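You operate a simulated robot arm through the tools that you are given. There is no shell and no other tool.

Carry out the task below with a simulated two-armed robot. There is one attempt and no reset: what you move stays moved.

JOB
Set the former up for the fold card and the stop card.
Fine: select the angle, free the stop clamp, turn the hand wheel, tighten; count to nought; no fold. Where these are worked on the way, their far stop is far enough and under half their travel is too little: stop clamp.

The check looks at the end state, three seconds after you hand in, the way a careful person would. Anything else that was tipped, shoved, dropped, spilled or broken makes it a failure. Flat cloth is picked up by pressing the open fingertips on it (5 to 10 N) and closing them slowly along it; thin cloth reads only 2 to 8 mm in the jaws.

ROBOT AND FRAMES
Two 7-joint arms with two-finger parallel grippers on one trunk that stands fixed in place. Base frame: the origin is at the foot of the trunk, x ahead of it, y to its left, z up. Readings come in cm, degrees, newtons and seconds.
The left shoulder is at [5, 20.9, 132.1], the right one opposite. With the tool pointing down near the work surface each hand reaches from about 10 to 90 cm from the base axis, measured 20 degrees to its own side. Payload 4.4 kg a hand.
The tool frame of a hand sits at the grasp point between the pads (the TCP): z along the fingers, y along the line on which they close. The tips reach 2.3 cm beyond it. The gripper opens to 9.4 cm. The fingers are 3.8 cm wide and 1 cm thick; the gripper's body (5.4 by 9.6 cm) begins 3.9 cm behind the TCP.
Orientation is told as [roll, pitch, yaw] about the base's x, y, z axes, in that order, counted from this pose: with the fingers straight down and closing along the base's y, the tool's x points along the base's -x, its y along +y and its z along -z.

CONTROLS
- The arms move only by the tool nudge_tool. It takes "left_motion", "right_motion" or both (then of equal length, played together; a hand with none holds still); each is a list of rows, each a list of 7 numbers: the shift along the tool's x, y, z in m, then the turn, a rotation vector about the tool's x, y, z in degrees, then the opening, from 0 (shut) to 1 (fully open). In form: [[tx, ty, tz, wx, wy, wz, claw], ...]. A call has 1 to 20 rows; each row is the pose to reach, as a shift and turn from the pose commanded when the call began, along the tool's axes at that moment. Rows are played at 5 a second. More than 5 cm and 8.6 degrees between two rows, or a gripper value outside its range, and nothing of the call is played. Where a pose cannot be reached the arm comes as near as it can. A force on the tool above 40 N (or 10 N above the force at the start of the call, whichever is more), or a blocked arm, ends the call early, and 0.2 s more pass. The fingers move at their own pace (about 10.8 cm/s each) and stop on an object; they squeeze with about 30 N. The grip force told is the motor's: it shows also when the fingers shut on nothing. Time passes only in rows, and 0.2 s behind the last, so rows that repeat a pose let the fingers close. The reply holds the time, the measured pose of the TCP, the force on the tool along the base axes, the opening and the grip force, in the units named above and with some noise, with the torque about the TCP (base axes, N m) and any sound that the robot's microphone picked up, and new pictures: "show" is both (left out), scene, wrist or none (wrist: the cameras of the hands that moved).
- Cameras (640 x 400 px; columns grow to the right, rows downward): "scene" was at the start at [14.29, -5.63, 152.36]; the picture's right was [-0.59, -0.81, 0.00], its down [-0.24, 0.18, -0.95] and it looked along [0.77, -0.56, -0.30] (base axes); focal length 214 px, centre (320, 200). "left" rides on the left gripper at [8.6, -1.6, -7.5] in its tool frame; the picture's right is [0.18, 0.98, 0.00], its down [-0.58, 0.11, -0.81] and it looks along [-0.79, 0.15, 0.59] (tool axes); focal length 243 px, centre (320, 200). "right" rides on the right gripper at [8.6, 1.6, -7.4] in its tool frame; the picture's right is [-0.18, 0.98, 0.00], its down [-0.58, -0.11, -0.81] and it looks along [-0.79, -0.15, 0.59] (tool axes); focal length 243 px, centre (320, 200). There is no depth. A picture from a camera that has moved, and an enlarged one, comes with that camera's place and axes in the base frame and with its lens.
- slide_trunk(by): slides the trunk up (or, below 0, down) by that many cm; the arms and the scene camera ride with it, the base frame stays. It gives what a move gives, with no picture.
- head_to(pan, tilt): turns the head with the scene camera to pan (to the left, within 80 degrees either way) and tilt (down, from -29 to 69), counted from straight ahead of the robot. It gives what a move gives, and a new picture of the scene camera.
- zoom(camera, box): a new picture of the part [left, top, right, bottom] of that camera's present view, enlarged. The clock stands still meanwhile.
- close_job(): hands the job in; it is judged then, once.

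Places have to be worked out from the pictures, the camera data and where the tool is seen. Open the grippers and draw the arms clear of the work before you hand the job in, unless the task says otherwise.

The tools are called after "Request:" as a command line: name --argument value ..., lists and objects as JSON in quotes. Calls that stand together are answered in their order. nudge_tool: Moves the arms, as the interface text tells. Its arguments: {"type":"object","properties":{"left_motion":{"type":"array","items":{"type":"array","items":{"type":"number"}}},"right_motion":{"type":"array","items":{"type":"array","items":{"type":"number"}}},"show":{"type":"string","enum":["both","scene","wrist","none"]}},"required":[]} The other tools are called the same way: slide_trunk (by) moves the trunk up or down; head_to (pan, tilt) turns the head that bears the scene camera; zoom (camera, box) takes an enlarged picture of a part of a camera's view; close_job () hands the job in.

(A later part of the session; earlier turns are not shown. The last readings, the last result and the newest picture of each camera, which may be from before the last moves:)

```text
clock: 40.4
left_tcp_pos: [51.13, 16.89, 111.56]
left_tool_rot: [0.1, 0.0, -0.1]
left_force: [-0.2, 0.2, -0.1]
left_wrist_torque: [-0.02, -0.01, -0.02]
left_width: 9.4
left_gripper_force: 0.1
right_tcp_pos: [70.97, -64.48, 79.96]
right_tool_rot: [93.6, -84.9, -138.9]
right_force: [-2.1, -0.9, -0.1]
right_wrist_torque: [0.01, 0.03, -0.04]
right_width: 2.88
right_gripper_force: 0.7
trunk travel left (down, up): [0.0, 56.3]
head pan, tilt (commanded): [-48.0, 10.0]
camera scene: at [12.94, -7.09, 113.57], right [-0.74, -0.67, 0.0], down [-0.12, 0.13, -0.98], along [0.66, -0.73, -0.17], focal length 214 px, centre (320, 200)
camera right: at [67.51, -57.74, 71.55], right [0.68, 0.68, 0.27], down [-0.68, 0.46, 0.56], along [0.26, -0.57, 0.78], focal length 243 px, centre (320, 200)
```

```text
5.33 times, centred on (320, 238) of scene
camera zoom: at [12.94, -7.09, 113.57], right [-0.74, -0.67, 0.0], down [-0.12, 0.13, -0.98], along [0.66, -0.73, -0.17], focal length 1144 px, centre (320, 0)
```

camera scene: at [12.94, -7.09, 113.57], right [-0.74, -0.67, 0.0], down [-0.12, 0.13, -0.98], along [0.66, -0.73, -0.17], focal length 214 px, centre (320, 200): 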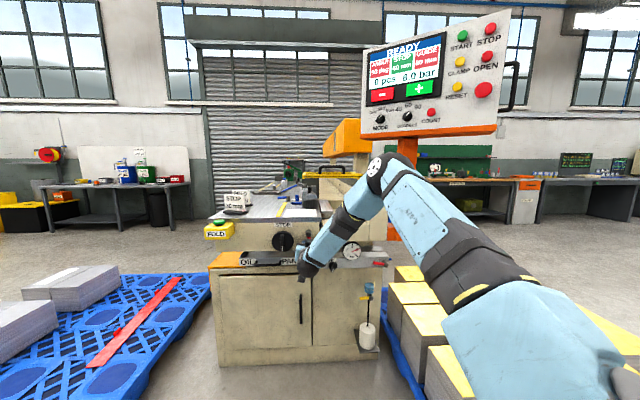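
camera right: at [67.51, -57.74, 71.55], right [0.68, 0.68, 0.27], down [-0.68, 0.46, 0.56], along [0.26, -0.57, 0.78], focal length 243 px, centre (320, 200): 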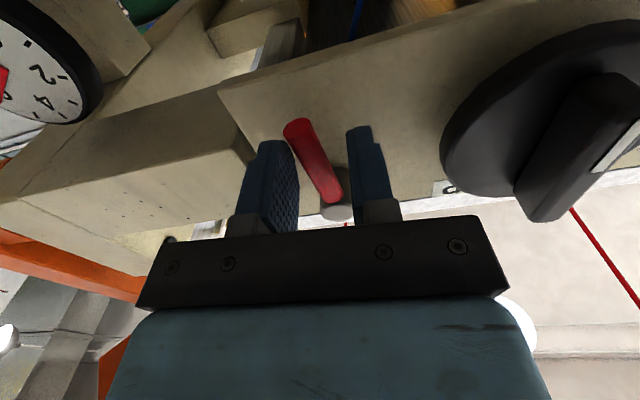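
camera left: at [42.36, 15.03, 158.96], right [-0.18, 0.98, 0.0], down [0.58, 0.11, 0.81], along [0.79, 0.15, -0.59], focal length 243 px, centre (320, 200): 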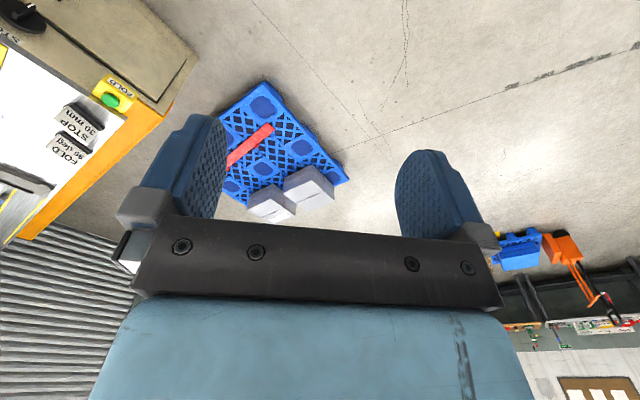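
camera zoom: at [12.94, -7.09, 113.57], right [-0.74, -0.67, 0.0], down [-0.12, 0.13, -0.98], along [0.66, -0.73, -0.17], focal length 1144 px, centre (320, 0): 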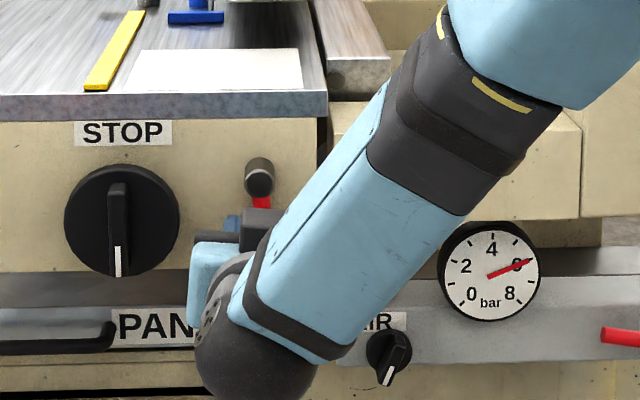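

The lever now points almost straight down and still moves freely. I continue 20° more, carefully because the wheel rim is to the left.

Request:
nudge_tool --right_motion '[[-0.0002, 0.0037, 0, 0, 0, 5, 0.3], [-0.0007, 0.0075, 0, 0, 0, 10, 0.3], [-0.0015, 0.0111, 0, 0, 0, 15, 0.3], [-0.0026, 0.0147, 0, 0, 0, 20, 0.3], [-0.0026, 0.0147, 0, 0, 0, 20, 0.3]]' --show "wrist"

Request:
zoom --camera "right" --box '[180, 40, 480, 230]'

Request:
zoom --camera "scene" --box '[260, 200, 380, 275]'

```text
clock: 41.3
left_tcp_pos: [51.09, 16.81, 111.68]
left_tool_rot: [-0.1, 0.0, 0.0]
left_force: [-0.3, -0.3, -0.2]
left_wrist_torque: [-0.04, 0.02, -0.01]
left_width: 9.38
left_gripper_force: 0.0
right_tcp_pos: [71.58, -64.53, 79.96]
right_tool_rot: [91.0, -67.7, -137.2]
right_force: [-17.7, -13.4, -0.5]
right_wrist_torque: [-0.32, 0.37, -0.42]
right_width: 3.77
right_gripper_force: 11.1
trunk travel left (down, up): [0.0, 56.3]
head pan, tilt (commanded): [-48.0, 10.0]
stopped in row 4 (right hand): the force on the tool passed its limit at 43 N (the readings are from after the stop); the commanded pose is now the measured one
camera right: at [69.8, -55.9, 72.69], right [0.6, 0.58, 0.54], down [-0.79, 0.36, 0.49], along [0.09, -0.73, 0.68], focal length 243 px, centre (320, 200)
```

right: 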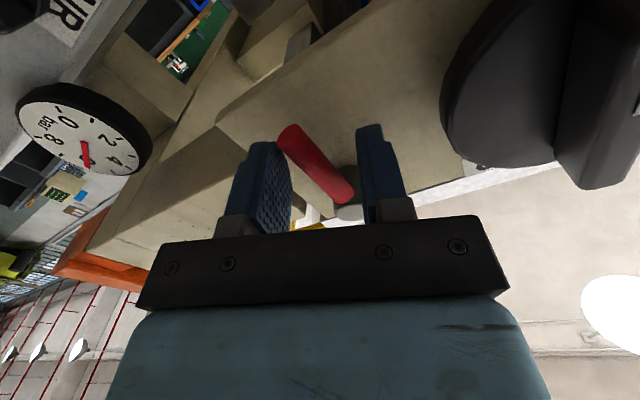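

```text
2.11 times, centred on (330, 135) of right
camera zoom: at [69.8, -55.9, 72.69], right [0.6, 0.58, 0.54], down [-0.79, 0.36, 0.49], along [0.09, -0.73, 0.68], focal length 511 px, centre (299, 337)
```

zoom: 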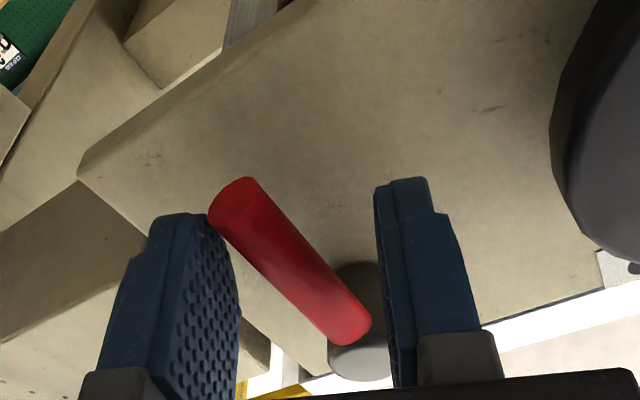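

```text
5.33 times, centred on (320, 238) of scene
camera zoom: at [12.9, -7.17, 113.55], right [-0.74, -0.67, 0.0], down [-0.12, 0.13, -0.98], along [0.66, -0.73, -0.17], focal length 1144 px, centre (320, 0)
```

zoom: 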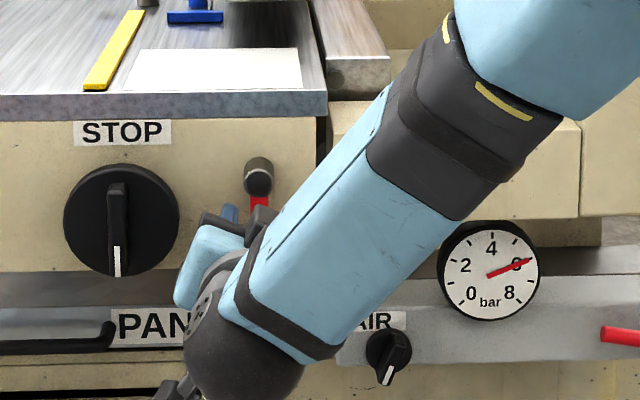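

The lever has reached its far stop pointing straight down, so the clamp is free. I ease back a few degrees, open a little and withdraw straight out.

Request:
nudge_tool --right_motion '[[0, -0.002, 0, 0, 0, -3, 0.42], [-0.0004, -0.006, 0, 0, 0, -8, 0.45], [-0.0004, -0.006, -0.01, 0, 0, -8, 0.45], [-0.0004, -0.006, -0.03, 0, 0, -8, 0.45], [-0.0004, -0.006, -0.06, 0, 0, -8, 0.45], [-0.0004, -0.006, -0.09, 0, 0, -8, 0.45], [-0.0004, -0.006, -0.12, 0, 0, -8, 0.45], [-0.0004, -0.006, -0.12, 0, 0, -8, 0.45]]' --show "both"

Request:
zoom --camera "scene" --box '[240, 195, 380, 285]'

Request:
zoom --camera "scene" --box '[355, 10, 515, 140]'

```text
clock: 43.1
left_tcp_pos: [51.02, 16.78, 111.65]
left_tool_rot: [0.0, 0.0, 0.0]
left_force: [0.1, 0.1, -0.1]
left_wrist_torque: [0.03, -0.01, -0.02]
left_width: 9.39
left_gripper_force: 0.1
right_tcp_pos: [62.88, -55.76, 79.9]
right_tool_rot: [91.7, -75.7, -137.7]
right_force: [-0.3, -0.9, 0.3]
right_wrist_torque: [0.04, -0.02, 0.02]
right_width: 4.23
right_gripper_force: 0.1
trunk travel left (down, up): [0.0, 56.3]
head pan, tilt (commanded): [-48.0, 10.0]
camera scene: at [12.94, -7.08, 113.57], right [-0.74, -0.67, 0.0], down [-0.12, 0.13, -0.98], along [0.66, -0.73, -0.17], focal length 214 px, centre (320, 200)
camera right: at [60.42, -48.03, 72.0], right [0.65, 0.63, 0.42], down [-0.74, 0.41, 0.53], along [0.16, -0.66, 0.73], focal length 243 px, centre (320, 200)
```

scene: 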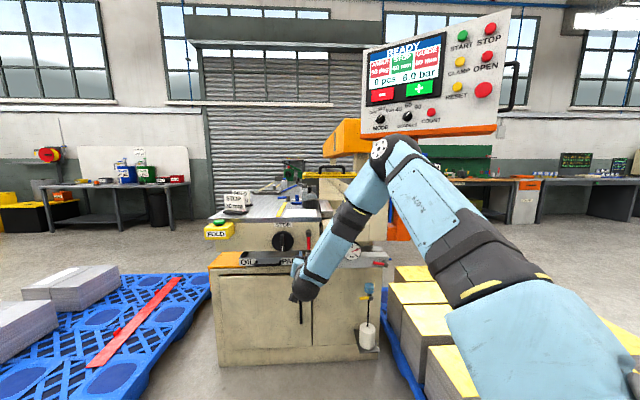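
right: 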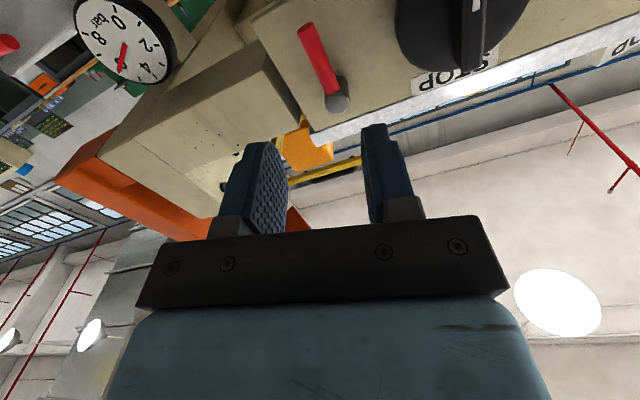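

```text
4.44 times, centred on (310, 240) of scene
camera zoom: at [12.94, -7.08, 113.57], right [-0.74, -0.67, 0.0], down [-0.12, 0.13, -0.98], along [0.66, -0.73, -0.17], focal length 953 px, centre (364, 22)
```

zoom: 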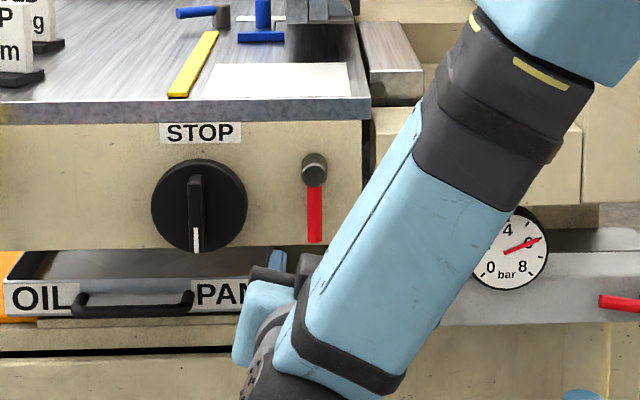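

```text
3.08 times, centred on (435, 75) of scene
camera zoom: at [12.94, -7.08, 113.57], right [-0.74, -0.67, 0.0], down [-0.12, 0.13, -0.98], along [0.66, -0.73, -0.17], focal length 660 px, centre (-34, 585)
```

zoom: 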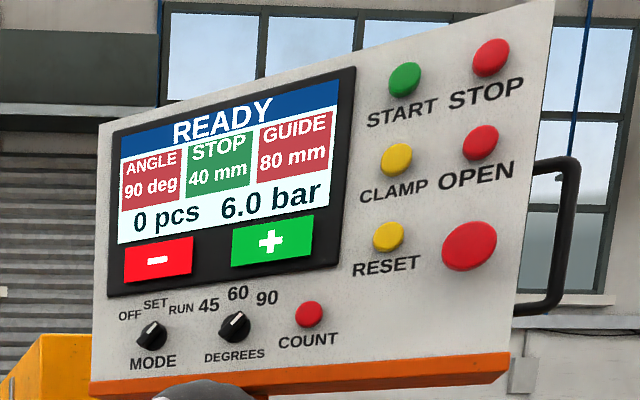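

The lever hangs at its far stop and the screen still reads 90 deg / 40 mm / 0 pcs. Now I move in front of the hand wheel (centre ≈ (79.4,-58.5,82)) with about 13 cm standoff and the jaws horizontal across its bar.

Request:
nudge_tool --right_motion '[[0.001, 0.025, -0.006, 0, 0, -4, 0.5], [0.002, 0.05, -0.012, 0, 0, -8, 0.5], [0.003, 0.075, -0.015, 0, 0, -12, 0.5], [0.0037, 0.1001, -0.0154, 0, 0, -14.3, 0.5], [0.0037, 0.1001, -0.0154, 0, 0, -14.3, 0.5]]' --show "both"

Request:
zoom --camera "right" --box '[160, 0, 480, 200]'

```text
clock: 44.3
left_tcp_pos: [51.13, 16.78, 111.61]
left_tool_rot: [-0.1, 0.0, -0.1]
left_force: [0.7, -0.3, 0.2]
left_wrist_torque: [-0.06, -0.01, -0.01]
left_width: 9.41
left_gripper_force: 0.0
right_tcp_pos: [68.89, -48.06, 82.26]
right_tool_rot: [166.2, -89.6, 147.9]
right_force: [-0.2, 0.5, -0.2]
right_wrist_torque: [0.0, 0.0, 0.03]
right_width: 4.7
right_gripper_force: 0.1
trunk travel left (down, up): [0.0, 56.3]
head pan, tilt (commanded): [-48.0, 10.0]
camera scene: at [12.94, -7.07, 113.57], right [-0.74, -0.67, 0.0], down [-0.12, 0.13, -0.98], along [0.66, -0.73, -0.17], focal length 214 px, centre (320, 200)
camera right: at [64.98, -41.6, 73.52], right [0.71, 0.68, 0.19], down [-0.64, 0.51, 0.57], along [0.3, -0.53, 0.8], focal length 243 px, centre (320, 200)
```

scene: 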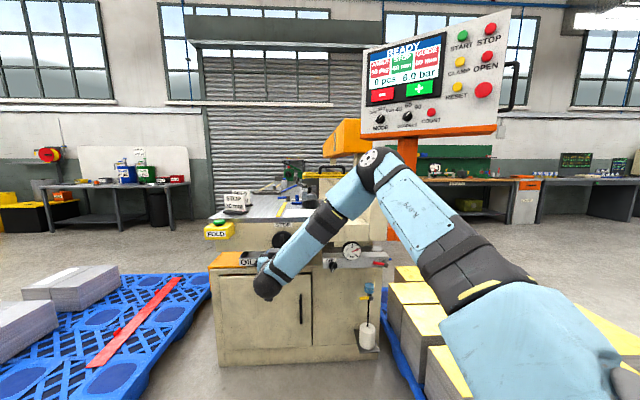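
right: 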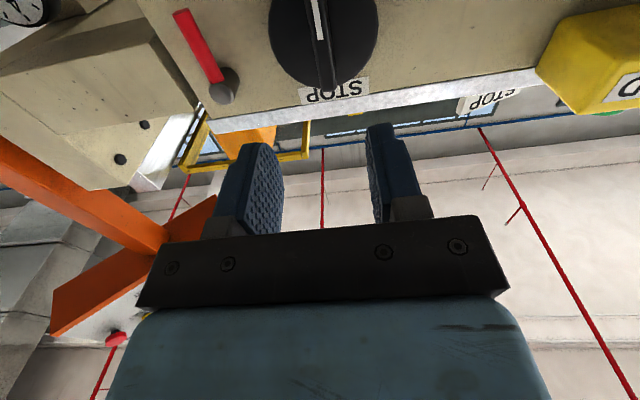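

```text
2.00 times, centred on (320, 100) of right
camera zoom: at [64.98, -41.6, 73.52], right [0.71, 0.68, 0.19], down [-0.64, 0.51, 0.57], along [0.3, -0.53, 0.8], focal length 485 px, centre (320, 400)
```

zoom: 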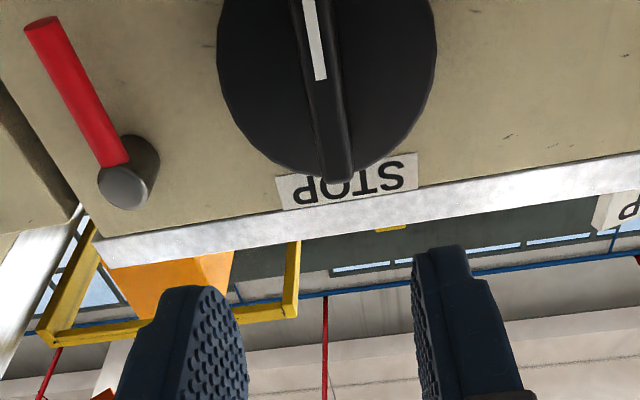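

The wheel and its bar are nearly on the hand's axis (about 5 mm low, 2 mm left). I correct and advance 8 cm.

Request:
nudge_tool --right_motion '[[0.002, 0.001, 0.02, 0, 0, 0, 0.5], [0.004, 0.002, 0.045, 0, 0, 0, 0.5], [0.005, 0.002, 0.065, 0, 0, 0, 0.5], [0.005, 0.002, 0.08, 0, 0, 0, 0.5], [0.005, 0.002, 0.08, 0, 0, 0, 0.5]]' --show "wrist"

Request:
zoom --camera "right" --box '[180, 0, 460, 180]'

Request:
zoom --camera "scene" --box '[240, 195, 380, 285]'

```text
clock: 45.5
left_tcp_pos: [51.08, 16.67, 111.66]
left_tool_rot: [0.1, 0.0, 0.1]
left_force: [-0.4, -0.5, -0.1]
left_wrist_torque: [0.0, 0.01, 0.01]
left_width: 9.39
left_gripper_force: 0.2
right_tcp_pos: [74.53, -53.54, 81.62]
right_tool_rot: [165.6, -89.5, 148.4]
right_force: [-0.6, 0.4, 0.5]
right_wrist_torque: [0.01, -0.04, 0.03]
right_width: 4.7
right_gripper_force: 0.1
trunk travel left (down, up): [0.0, 56.3]
head pan, tilt (commanded): [-48.0, 10.0]
camera right: at [70.65, -47.27, 72.95], right [0.71, 0.68, 0.19], down [-0.64, 0.51, 0.58], along [0.3, -0.53, 0.8], focal length 243 px, centre (320, 200)
```

right: 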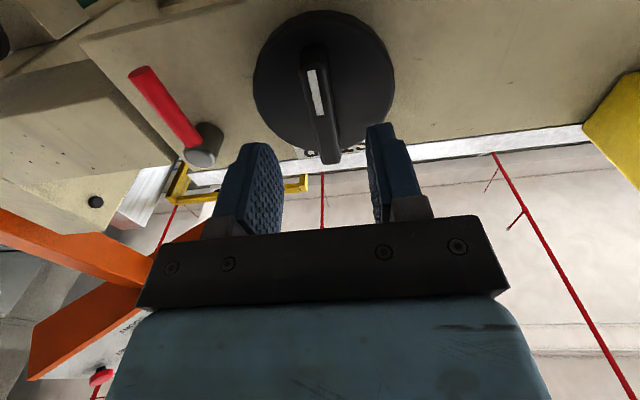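

```text
2.22 times, centred on (320, 90) of right
camera zoom: at [70.65, -47.27, 72.95], right [0.71, 0.68, 0.19], down [-0.64, 0.51, 0.58], along [0.3, -0.53, 0.8], focal length 539 px, centre (320, 444)
```

zoom: 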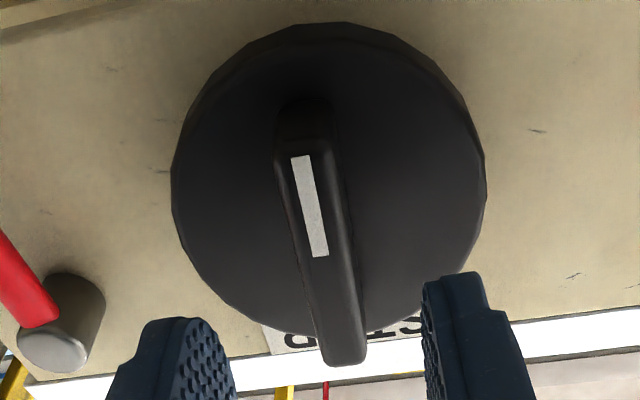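

```text
4.44 times, centred on (310, 240) of scene
camera zoom: at [12.94, -7.08, 113.57], right [-0.74, -0.67, 0.0], down [-0.12, 0.13, -0.98], along [0.66, -0.73, -0.17], focal length 953 px, centre (364, 22)
```

zoom: 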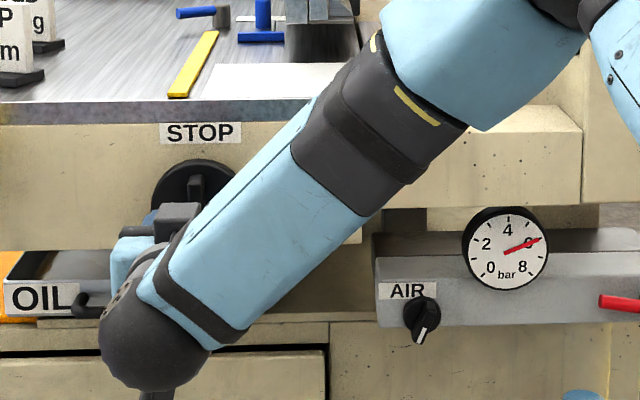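

The wheel centre is about 4 mm below and 2 mm left of the hand's axis, the bar standing about 2 cm proud of the disc roughly 4 cm ahead. I correct and advance 3.3 cm to straddle the bar.

Request:
nudge_tool --right_motion '[[0.002, 0.001, 0.008, 0, 0, 0, 0.5], [0.004, 0.002, 0.016, 0, 0, 0, 0.5], [0.004, 0.002, 0.024, 0, 0, 0, 0.5], [0.004, 0.002, 0.03, 0, 0, 0, 0.5], [0.004, 0.002, 0.033, 0, 0, 0, 0.5], [0.004, 0.002, 0.033, 0, 0, 0, 0.5]]' --show "wrist"

Request:
zoom --camera "right" --box '[180, 20, 460, 220]'

```text
clock: 46.9
left_tcp_pos: [51.12, 16.82, 111.58]
left_tool_rot: [-0.1, -0.1, 0.0]
left_force: [-0.2, 0.4, 0.0]
left_wrist_torque: [0.02, -0.02, 0.04]
left_width: 9.42
left_gripper_force: 0.1
right_tcp_pos: [77.02, -55.71, 81.28]
right_tool_rot: [164.2, -89.5, 149.8]
right_force: [0.4, -0.2, -0.3]
right_wrist_torque: [-0.02, -0.03, -0.03]
right_width: 4.7
right_gripper_force: 0.0
trunk travel left (down, up): [0.0, 56.3]
head pan, tilt (commanded): [-48.0, 10.0]
camera right: at [73.04, -49.49, 72.64], right [0.71, 0.68, 0.19], down [-0.64, 0.51, 0.58], along [0.3, -0.53, 0.8], focal length 243 px, centre (320, 200)
```

right: 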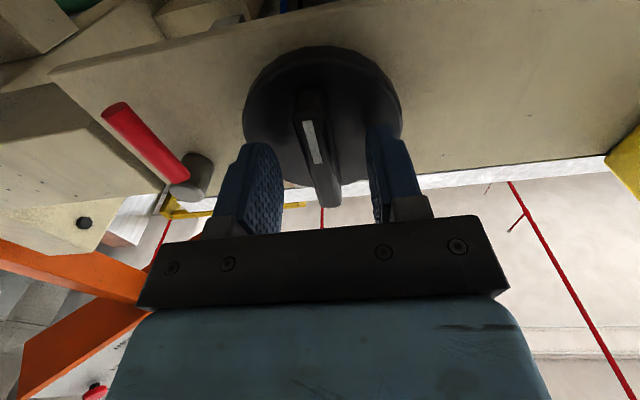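

```text
2.00 times, centred on (320, 120) of right
camera zoom: at [73.04, -49.49, 72.64], right [0.71, 0.68, 0.19], down [-0.64, 0.51, 0.58], along [0.3, -0.53, 0.8], focal length 485 px, centre (320, 360)
```

zoom: 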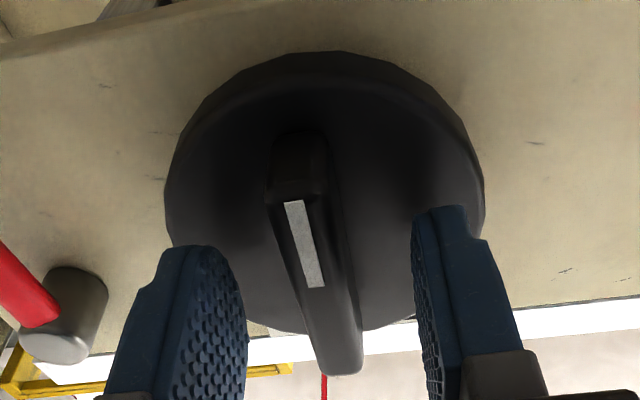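

The tips straddle the bar with no contact. I close on it and then turn counter-clockwise 20° to learn direction and ratio.

Request:
nudge_tool --right_motion '[[0, 0, 0, 0, 0, 0, 0.3], [0, 0, 0, 0, 0, 0, 0.1], [0, 0, 0, 0, 0, 0, 0], [0, 0, 0, 0, 0, 0, 0], [0, 0, 0, 0, 0, 0, 0]]' --show "wrist"

Request:
nudge_tool --right_motion '[[0, 0, 0, 0, 0, -5, 0], [0, 0, 0, 0, 0, -10, 0], [0, 0, 0, 0, 0, -15, 0], [0, 0, 0, 0, 0, -20, 0], [0, 0, 0, 0, 0, -20, 0]]' --show "both"

Request:
zoom --camera "scene" --box '[355, 10, 515, 140]'

Request:
zoom --camera "scene" --box '[240, 180, 380, 280]'

```text
clock: 48.1
left_tcp_pos: [51.08, 16.8, 111.67]
left_tool_rot: [0.1, 0.1, 0.0]
left_force: [-0.3, 0.6, -0.5]
left_wrist_torque: [0.01, -0.02, 0.01]
left_width: 9.4
left_gripper_force: 0.0
right_tcp_pos: [77.0, -55.87, 81.22]
right_tool_rot: [165.9, -89.6, 148.1]
right_force: [5.6, 2.0, 1.0]
right_wrist_torque: [0.03, 0.08, 0.76]
right_width: 1.41
right_gripper_force: 44.6
trunk travel left (down, up): [0.0, 56.3]
head pan, tilt (commanded): [-48.0, 10.0]
camera right: at [73.06, -49.46, 72.64], right [0.7, 0.68, 0.19], down [-0.64, 0.51, 0.58], along [0.3, -0.52, 0.8], focal length 243 px, centre (320, 200)
```

right: 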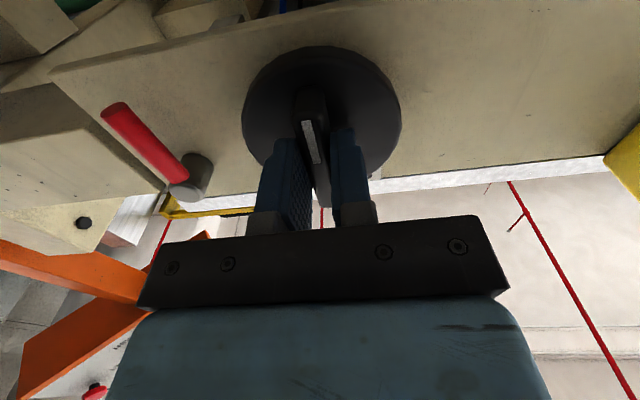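

```text
clock: 49.3
left_tcp_pos: [50.97, 16.83, 111.67]
left_tool_rot: [0.1, 0.0, -0.1]
left_force: [0.0, 0.9, 0.0]
left_wrist_torque: [-0.02, 0.02, 0.02]
left_width: 9.38
left_gripper_force: 0.0
right_tcp_pos: [76.95, -55.9, 81.44]
right_tool_rot: [-91.2, -70.2, 45.2]
right_force: [-2.2, -0.1, -0.1]
right_wrist_torque: [-0.52, -0.49, 0.91]
right_width: 1.38
right_gripper_force: 44.9
trunk travel left (down, up): [0.0, 56.3]
head pan, tilt (commanded): [-48.0, 10.0]
camera scene: at [12.93, -7.07, 113.57], right [-0.74, -0.67, 0.0], down [-0.12, 0.13, -0.98], along [0.66, -0.73, -0.17], focal length 214 px, centre (320, 200)
camera right: at [70.82, -51.62, 72.61], right [0.71, 0.69, -0.16], down [-0.49, 0.65, 0.58], along [0.5, -0.33, 0.8], focal length 243 px, centre (320, 200)
```

scene: 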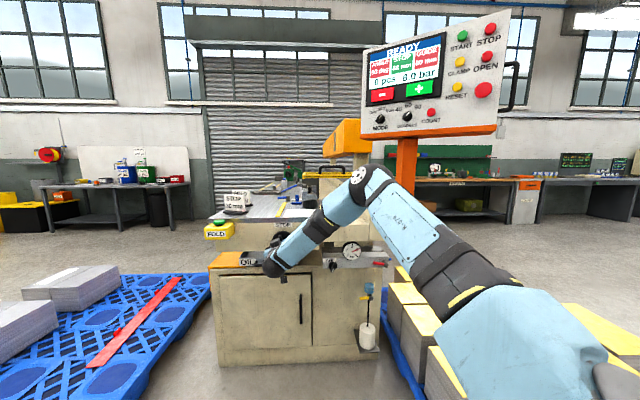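
right: 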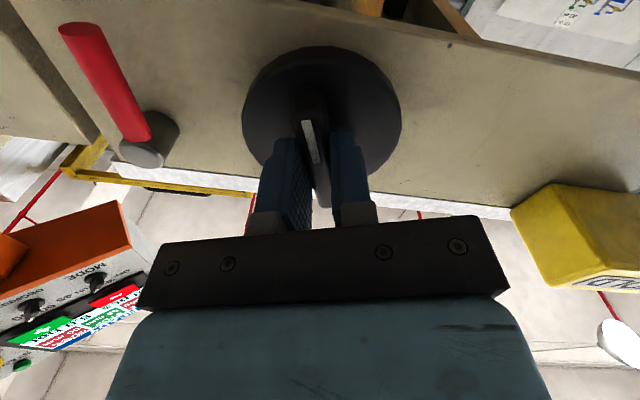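

```text
3.08 times, centred on (435, 75) of scene
camera zoom: at [12.93, -7.07, 113.57], right [-0.74, -0.67, 0.0], down [-0.12, 0.13, -0.98], along [0.66, -0.73, -0.17], focal length 660 px, centre (-34, 585)
```

zoom: 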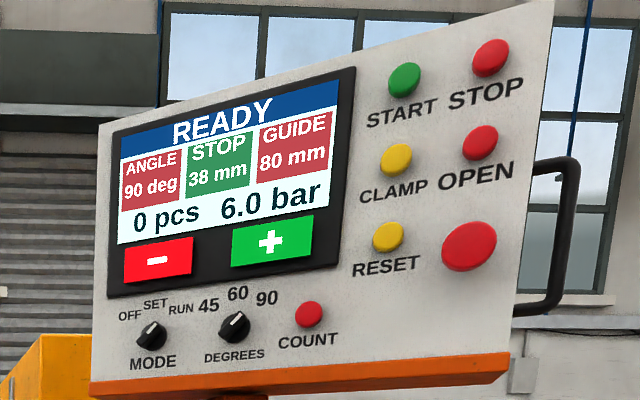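

```text
4.00 times, centred on (310, 230) of scene
camera zoom: at [12.93, -7.07, 113.57], right [-0.74, -0.67, 0.0], down [-0.12, 0.13, -0.98], along [0.66, -0.73, -0.17], focal length 858 px, centre (360, 80)
```

zoom: 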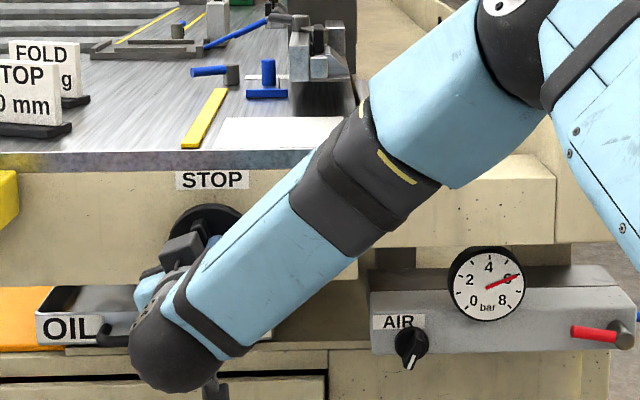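

20° counter-clockwise moved STOP from 40 to 38 mm, with small forces, so about 100° in total is needed. I continue 60° more.

Request:
nudge_tool --right_motion '[[0, 0, 0, 0, 0, -7.5, 0], [0, 0, 0, 0, 0, -15, 0], [0, 0, 0, 0, 0, -22.5, 0], [0, 0, 0, 0, 0, -30, 0], [0, 0, 0, 0, 0, -37.5, 0], [0, 0, 0, 0, 0, -45, 0], [0, 0, 0, 0, 0, -52.5, 0], [0, 0, 0, 0, 0, -60, 0], [0, 0, 0, 0, 0, -60, 0]]' --show "both"

Request:
zoom --camera "scene" --box '[355, 10, 515, 140]'

```text
clock: 51.3
left_tcp_pos: [50.82, 16.7, 111.7]
left_tool_rot: [0.0, -0.1, 0.0]
left_force: [-0.3, 0.1, 0.7]
left_wrist_torque: [0.0, -0.02, -0.03]
left_width: 9.39
left_gripper_force: 0.1
right_tcp_pos: [76.94, -55.85, 81.4]
right_tool_rot: [-90.6, -10.2, 44.1]
right_force: [-10.4, -11.6, 7.2]
right_wrist_torque: [0.32, 0.39, 0.44]
right_width: 1.39
right_gripper_force: 44.8
trunk travel left (down, up): [0.0, 56.3]
head pan, tilt (commanded): [-48.0, 10.0]
camera scene: at [12.79, -7.11, 113.59], right [-0.74, -0.67, 0.0], down [-0.11, 0.13, -0.98], along [0.66, -0.73, -0.17], focal length 214 px, centre (320, 200)
camera right: at [65.83, -56.39, 78.31], right [0.26, 0.24, -0.94], down [-0.16, 0.97, 0.2], along [0.95, 0.1, 0.29], focal length 243 px, centre (320, 200)
```

scene: 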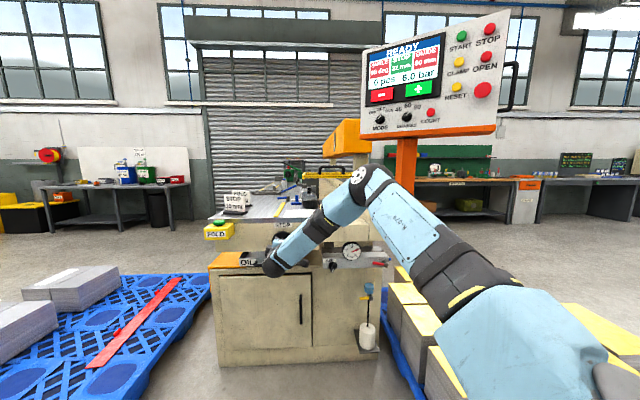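
right: 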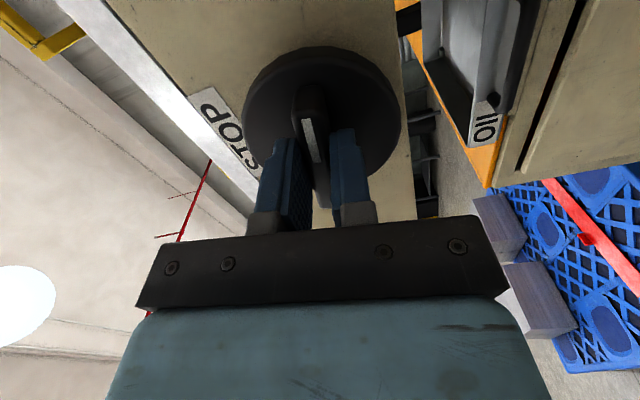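

```text
3.08 times, centred on (435, 75) of scene
camera zoom: at [12.79, -7.11, 113.59], right [-0.74, -0.67, 0.0], down [-0.11, 0.13, -0.98], along [0.66, -0.73, -0.17], focal length 660 px, centre (-34, 585)
```

zoom: 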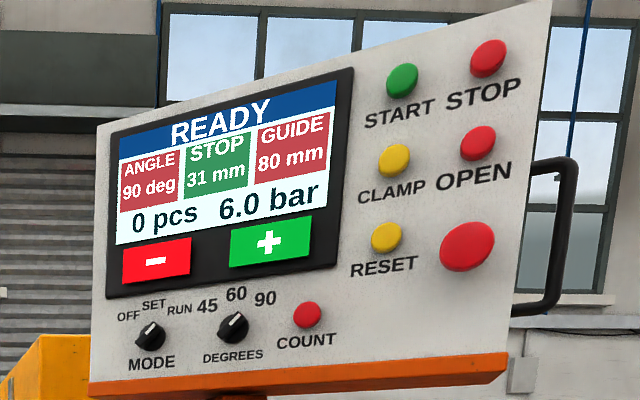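

80° gives 31 mm, consistent with about 0.11 mm per degree, so roughly 90° in total is wanted. I go 6° more and check.

Request:
nudge_tool --right_motion '[[0, 0, 0, 0, 0, -3, 0], [0, 0, 0, 0, 0, -6, 0], [0, 0, 0, 0, 0, -6, 0]]' --show "none"

Request:
zoom --camera "scene" --box '[375, 30, 455, 80]'

```text
clock: 52.1
left_tcp_pos: [50.89, 16.81, 111.91]
left_tool_rot: [0.0, -0.1, 0.0]
left_force: [-0.2, 0.4, 1.0]
left_wrist_torque: [-0.02, -0.02, -0.01]
left_width: 9.41
left_gripper_force: 0.2
right_tcp_pos: [76.86, -56.0, 81.46]
right_tool_rot: [-90.6, -4.1, 44.0]
right_force: [-6.6, -16.3, 11.7]
right_wrist_torque: [0.33, 0.34, 0.66]
right_width: 1.39
right_gripper_force: 44.8
trunk travel left (down, up): [0.0, 56.3]
head pan, tilt (commanded): [-48.0, 10.0]
```

```text
8.00 times, centred on (415, 55) of scene
camera zoom: at [12.77, -7.12, 113.6], right [-0.74, -0.67, 0.0], down [-0.11, 0.13, -0.98], along [0.66, -0.73, -0.17], focal length 1716 px, centre (-440, 1360)
```

zoom: 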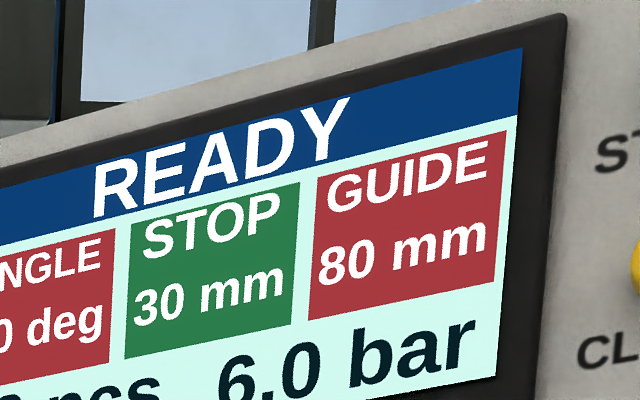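

It now reads 30 mm after 86°. To sit near the middle of the 30 band rather than its edge, I turn 2° more and read again.

Request:
nudge_tool --right_motion '[[0, 0, 0, 0, 0, -2, 0], [0, 0, 0, 0, 0, -2, 0]]' --show "none"

Request:
zoom --camera "scene" --box '[375, 30, 455, 80]'

Request:
nudge_tool --right_motion '[[0, 0, 0, 0, 0, -2, 0], [0, 0, 0, 0, 0, -2, 0]]' --show "wrist"

Request:
zoom --camera "scene" --box '[375, 30, 455, 80]'

```text
clock: 52.7
left_tcp_pos: [50.9, 16.72, 111.86]
left_tool_rot: [-0.1, -0.1, 0.0]
left_force: [-0.9, 0.1, 0.2]
left_wrist_torque: [0.03, -0.03, -0.01]
left_width: 9.42
left_gripper_force: 0.0
right_tcp_pos: [76.94, -55.94, 81.59]
right_tool_rot: [-90.6, -2.2, 44.1]
right_force: [-2.2, -21.2, 13.9]
right_wrist_torque: [0.33, 0.32, 0.39]
right_width: 1.41
right_gripper_force: 45.0
trunk travel left (down, up): [0.0, 56.3]
head pan, tilt (commanded): [-48.0, 10.0]
```

```text
8.00 times, centred on (415, 55) of scene
camera zoom: at [12.78, -7.13, 113.6], right [-0.74, -0.67, 0.0], down [-0.11, 0.13, -0.98], along [0.66, -0.73, -0.17], focal length 1716 px, centre (-440, 1360)
```

zoom: 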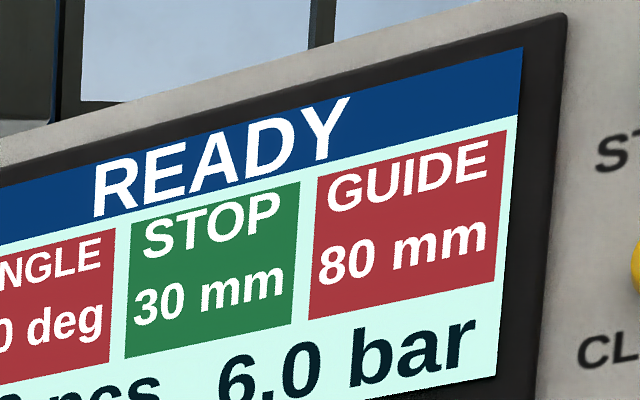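

```text
clock: 53.3
left_tcp_pos: [51.0, 16.73, 111.68]
left_tool_rot: [-0.1, -0.1, 0.0]
left_force: [0.3, 0.5, 0.7]
left_wrist_torque: [0.02, 0.02, 0.03]
left_width: 9.41
left_gripper_force: 0.0
right_tcp_pos: [76.99, -55.89, 81.5]
right_tool_rot: [-90.6, -0.2, 44.0]
right_force: [1.2, -24.0, 15.7]
right_wrist_torque: [0.28, 0.26, 0.2]
right_width: 1.4
right_gripper_force: 45.2
trunk travel left (down, up): [0.0, 56.3]
head pan, tilt (commanded): [-48.0, 10.0]
camera right: at [65.53, -56.67, 79.79], right [0.14, 0.12, -0.98], down [-0.14, 0.98, 0.1], along [0.98, 0.13, 0.16], focal length 243 px, centre (320, 200)
```

right: 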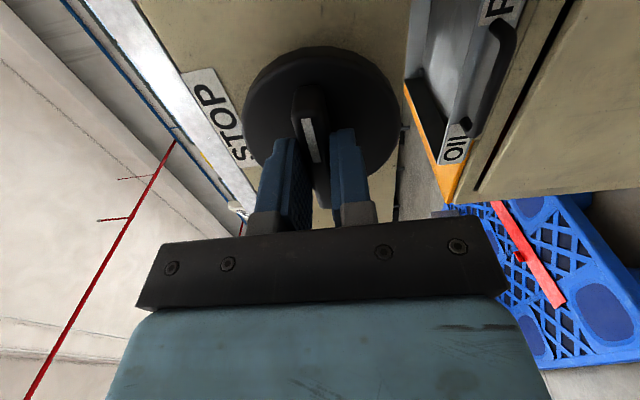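

```text
8.00 times, centred on (415, 55) of scene
camera zoom: at [12.78, -7.13, 113.59], right [-0.74, -0.67, 0.0], down [-0.11, 0.13, -0.98], along [0.66, -0.73, -0.17], focal length 1716 px, centre (-440, 1360)
```

zoom: 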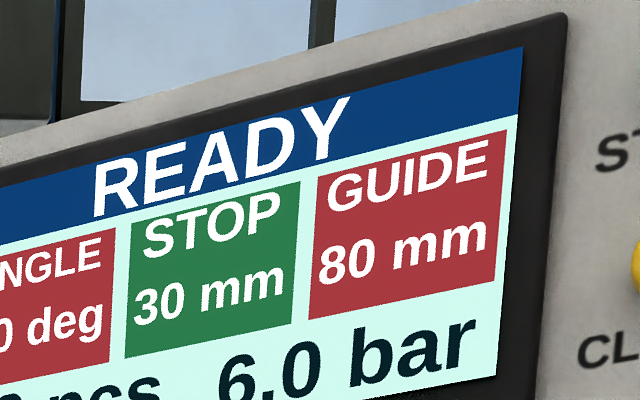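

The wheel has turned a quarter turn exactly and reads 30 mm. I release the bar gently and back away straight out.

Request:
nudge_tool --right_motion '[[0, 0, 0, 0, 0, 0, 0.2], [0, 0, 0, 0, 0, 0, 0.4], [0, 0, 0, 0, 0, 0, 0.45], [0, 0, -0.01, 0, 0, 0, 0.45], [0, 0, -0.03, 0, 0, 0, 0.45], [0, 0, -0.06, 0, 0, 0, 0.45], [0, 0, -0.09, 0, 0, 0, 0.45], [0, 0, -0.12, 0, 0, 0, 0.45], [0, 0, -0.12, 0, 0, 0, 0.45]]' --show "both"

Request:
zoom --camera "scene" --box '[355, 10, 515, 140]'

Request:
zoom --camera "right" --box '[180, 0, 500, 200]'

```text
clock: 55.3
left_tcp_pos: [51.08, 16.72, 111.68]
left_tool_rot: [0.0, 0.0, 0.0]
left_force: [0.3, 0.0, 0.4]
left_wrist_torque: [0.01, 0.02, 0.0]
left_width: 9.38
left_gripper_force: 0.1
right_tcp_pos: [68.7, -47.28, 81.18]
right_tool_rot: [-90.4, -0.2, 44.0]
right_force: [-0.6, -0.4, 0.2]
right_wrist_torque: [-0.03, -0.01, 0.01]
right_width: 4.25
right_gripper_force: 0.2
trunk travel left (down, up): [0.0, 56.3]
head pan, tilt (commanded): [-48.0, 10.0]
camera scene: at [12.94, -7.08, 113.57], right [-0.74, -0.67, 0.0], down [-0.12, 0.13, -0.98], along [0.66, -0.73, -0.17], focal length 214 px, centre (320, 200)
camera right: at [57.26, -47.98, 79.57], right [0.14, 0.12, -0.98], down [-0.14, 0.98, 0.1], along [0.98, 0.13, 0.15], focal length 243 px, centre (320, 200)
```

scene: 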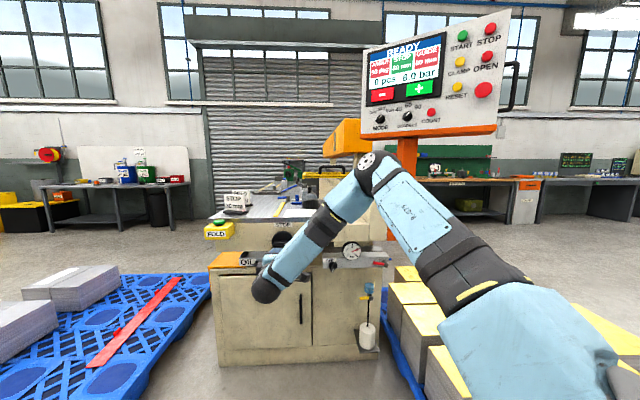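
right: 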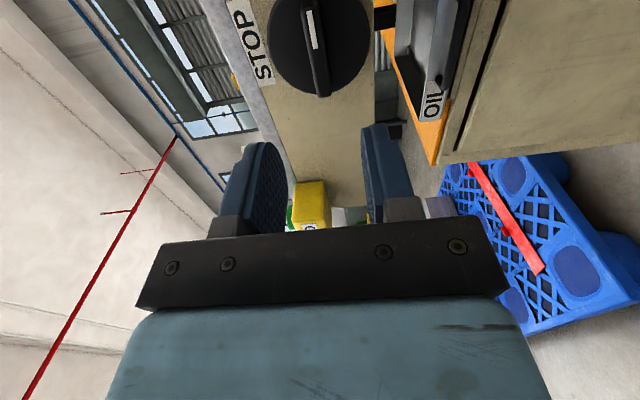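

```text
3.08 times, centred on (435, 75) of scene
camera zoom: at [12.94, -7.08, 113.57], right [-0.74, -0.67, 0.0], down [-0.12, 0.13, -0.98], along [0.66, -0.73, -0.17], focal length 660 px, centre (-34, 585)
```

zoom: 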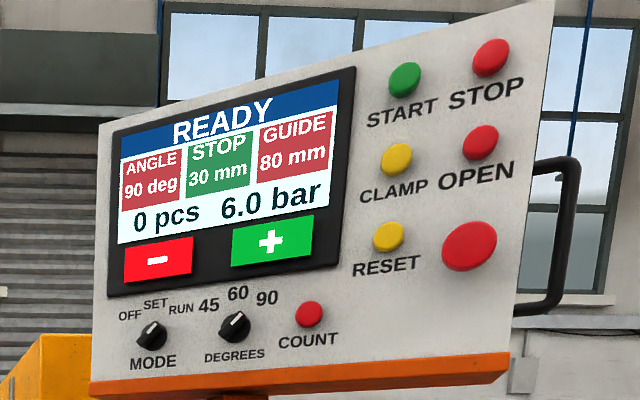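

```text
2.00 times, centred on (340, 100) of right
camera zoom: at [57.26, -47.98, 79.57], right [0.14, 0.12, -0.98], down [-0.14, 0.98, 0.1], along [0.98, 0.13, 0.15], focal length 485 px, centre (280, 400)
```

zoom: 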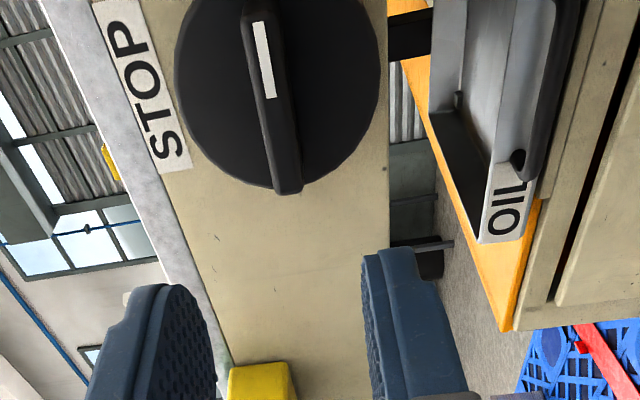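

Bar now horizontal, screen shows 90 deg / 30 mm / 0 pcs. Next I go back to the clamp lever hanging straight down: move in front of it and roll the jaws to φ=90°.

Request:
nudge_tool --right_motion '[[0.009, 0.001, 0.002, 0, 0, 7.5, 0.4], [0.018, 0.002, 0.004, 0, 0, 15, 0.4], [0.027, 0.003, 0.006, 0, 0, 22.5, 0.4], [0.036, 0.004, 0.008, 0, 0, 30, 0.4], [0.045, 0.005, 0.01, 0, 0, 37.5, 0.4], [0.054, 0.006, 0.012, 0, 0, 45, 0.4], [0.063, 0.007, 0.014, 0, 0, 52.5, 0.4], [0.072, 0.008, 0.016, 0, 0, 60, 0.4], [0.081, 0.009, 0.018, 0, 0, 67.5, 0.4], [0.09, 0.01, 0.02, 0, 0, 75, 0.4], [0.099, 0.011, 0.021, 0, 0, 82.5, 0.4], [0.1068, 0.0111, 0.0217, 0, 0, 90, 0.4], [0.1068, 0.0111, 0.0217, 0, 0, 90, 0.4]]' --show "both"

Request:
zoom --camera "right" --box '[160, 0, 480, 200]'

Request:
zoom --camera "scene" --box '[240, 190, 380, 280]'

```text
clock: 58.1
left_tcp_pos: [51.13, 16.79, 111.73]
left_tool_rot: [0.0, 0.0, 0.0]
left_force: [0.6, -0.6, -1.3]
left_wrist_torque: [-0.02, 0.01, -0.02]
left_width: 9.38
left_gripper_force: 0.1
right_tcp_pos: [62.4, -56.09, 80.07]
right_tool_rot: [153.7, -89.6, 160.5]
right_force: [-0.4, 0.6, 1.0]
right_wrist_torque: [0.02, -0.03, 0.03]
right_width: 3.76
right_gripper_force: 0.1
trunk travel left (down, up): [0.0, 56.3]
head pan, tilt (commanded): [-48.0, 10.0]
camera scene: at [12.94, -7.08, 113.57], right [-0.74, -0.67, 0.0], down [-0.12, 0.13, -0.98], along [0.66, -0.73, -0.17], focal length 214 px, centre (320, 200)
camera right: at [58.57, -49.87, 71.4], right [0.7, 0.68, 0.19], down [-0.64, 0.51, 0.58], along [0.3, -0.53, 0.8], focal length 243 px, centre (320, 200)
```

scene: 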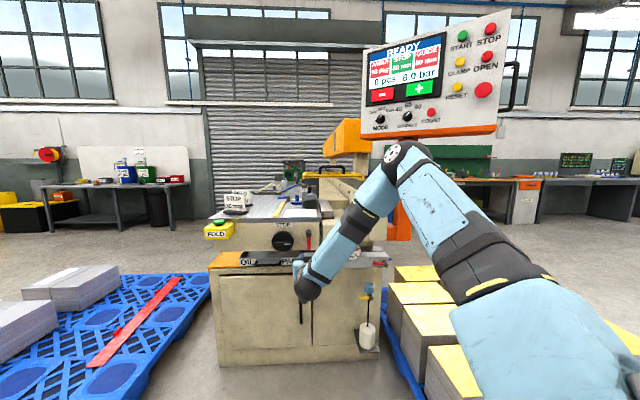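
right: 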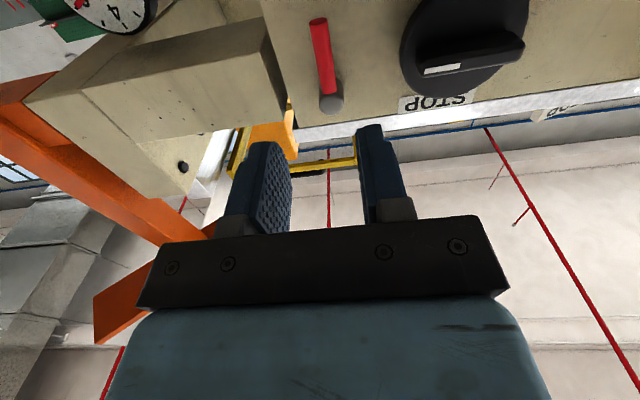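

```text
2.00 times, centred on (320, 100) of right
camera zoom: at [58.57, -49.87, 71.4], right [0.7, 0.68, 0.19], down [-0.64, 0.51, 0.58], along [0.3, -0.53, 0.8], focal length 485 px, centre (320, 400)
```

zoom: 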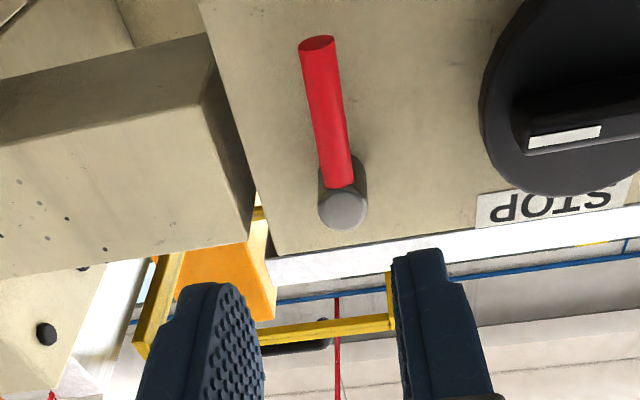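

```text
4.44 times, centred on (310, 235) of scene
camera zoom: at [12.94, -7.08, 113.57], right [-0.74, -0.67, 0.0], down [-0.12, 0.13, -0.98], along [0.66, -0.73, -0.17], focal length 953 px, centre (364, 44)
```

zoom: 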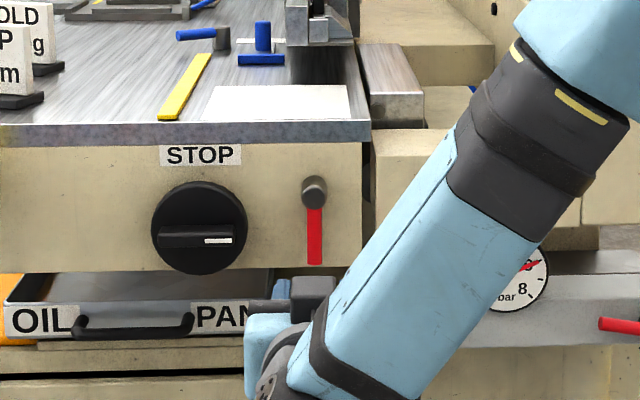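

The lever hangs straight down, only 2.5 mm left of my axis. I approach 12 cm in with the jaws at about 2.8 cm to straddle it.

Request:
nudge_tool --right_motion '[[0, 0.0015, 0.025, 0, 0, 0, 0.35], [0, 0.0025, 0.05, 0, 0, 0, 0.3], [0, 0.0025, 0.075, 0, 0, 0, 0.3], [0, 0.0025, 0.095, 0, 0, 0, 0.3], [0, 0.0025, 0.11, 0, 0, 0, 0.3], [0, 0.0025, 0.122, 0, 0, 0, 0.3], [0, 0.0025, 0.122, 0, 0, 0, 0.3]]' --show "wrist"

Request:
zoom --camera "right" --box '[180, 40, 480, 230]'

```text
clock: 59.7
left_tcp_pos: [51.08, 16.94, 111.66]
left_tool_rot: [-0.1, -0.1, 0.1]
left_force: [0.5, 0.6, 0.9]
left_wrist_torque: [-0.02, 0.03, 0.01]
left_width: 9.41
left_gripper_force: 0.0
right_tcp_pos: [71.11, -64.77, 80.12]
right_tool_rot: [163.8, -89.5, 150.0]
right_force: [-0.5, -0.3, 0.3]
right_wrist_torque: [-0.01, 0.01, 0.02]
right_width: 2.81
right_gripper_force: 0.1
trunk travel left (down, up): [0.0, 56.3]
head pan, tilt (commanded): [-48.0, 10.0]
camera right: at [67.19, -58.48, 71.49], right [0.71, 0.68, 0.19], down [-0.64, 0.51, 0.58], along [0.3, -0.53, 0.8], focal length 243 px, centre (320, 200)
```

right: 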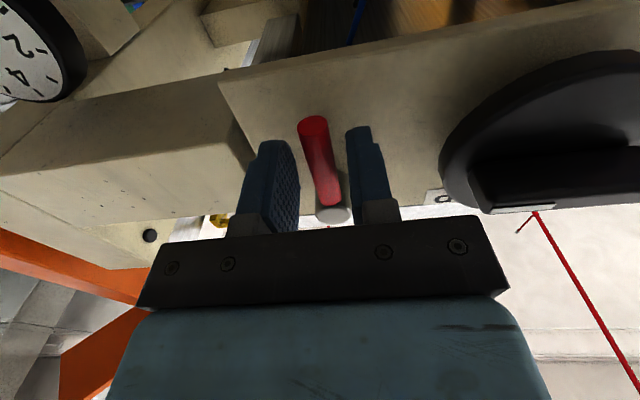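

```text
2.11 times, centred on (330, 135) of right
camera zoom: at [67.19, -58.48, 71.49], right [0.71, 0.68, 0.19], down [-0.64, 0.51, 0.58], along [0.3, -0.53, 0.8], focal length 511 px, centre (299, 337)
```

zoom: 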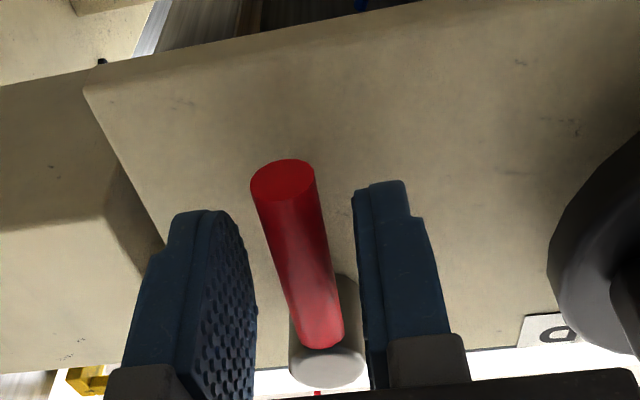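

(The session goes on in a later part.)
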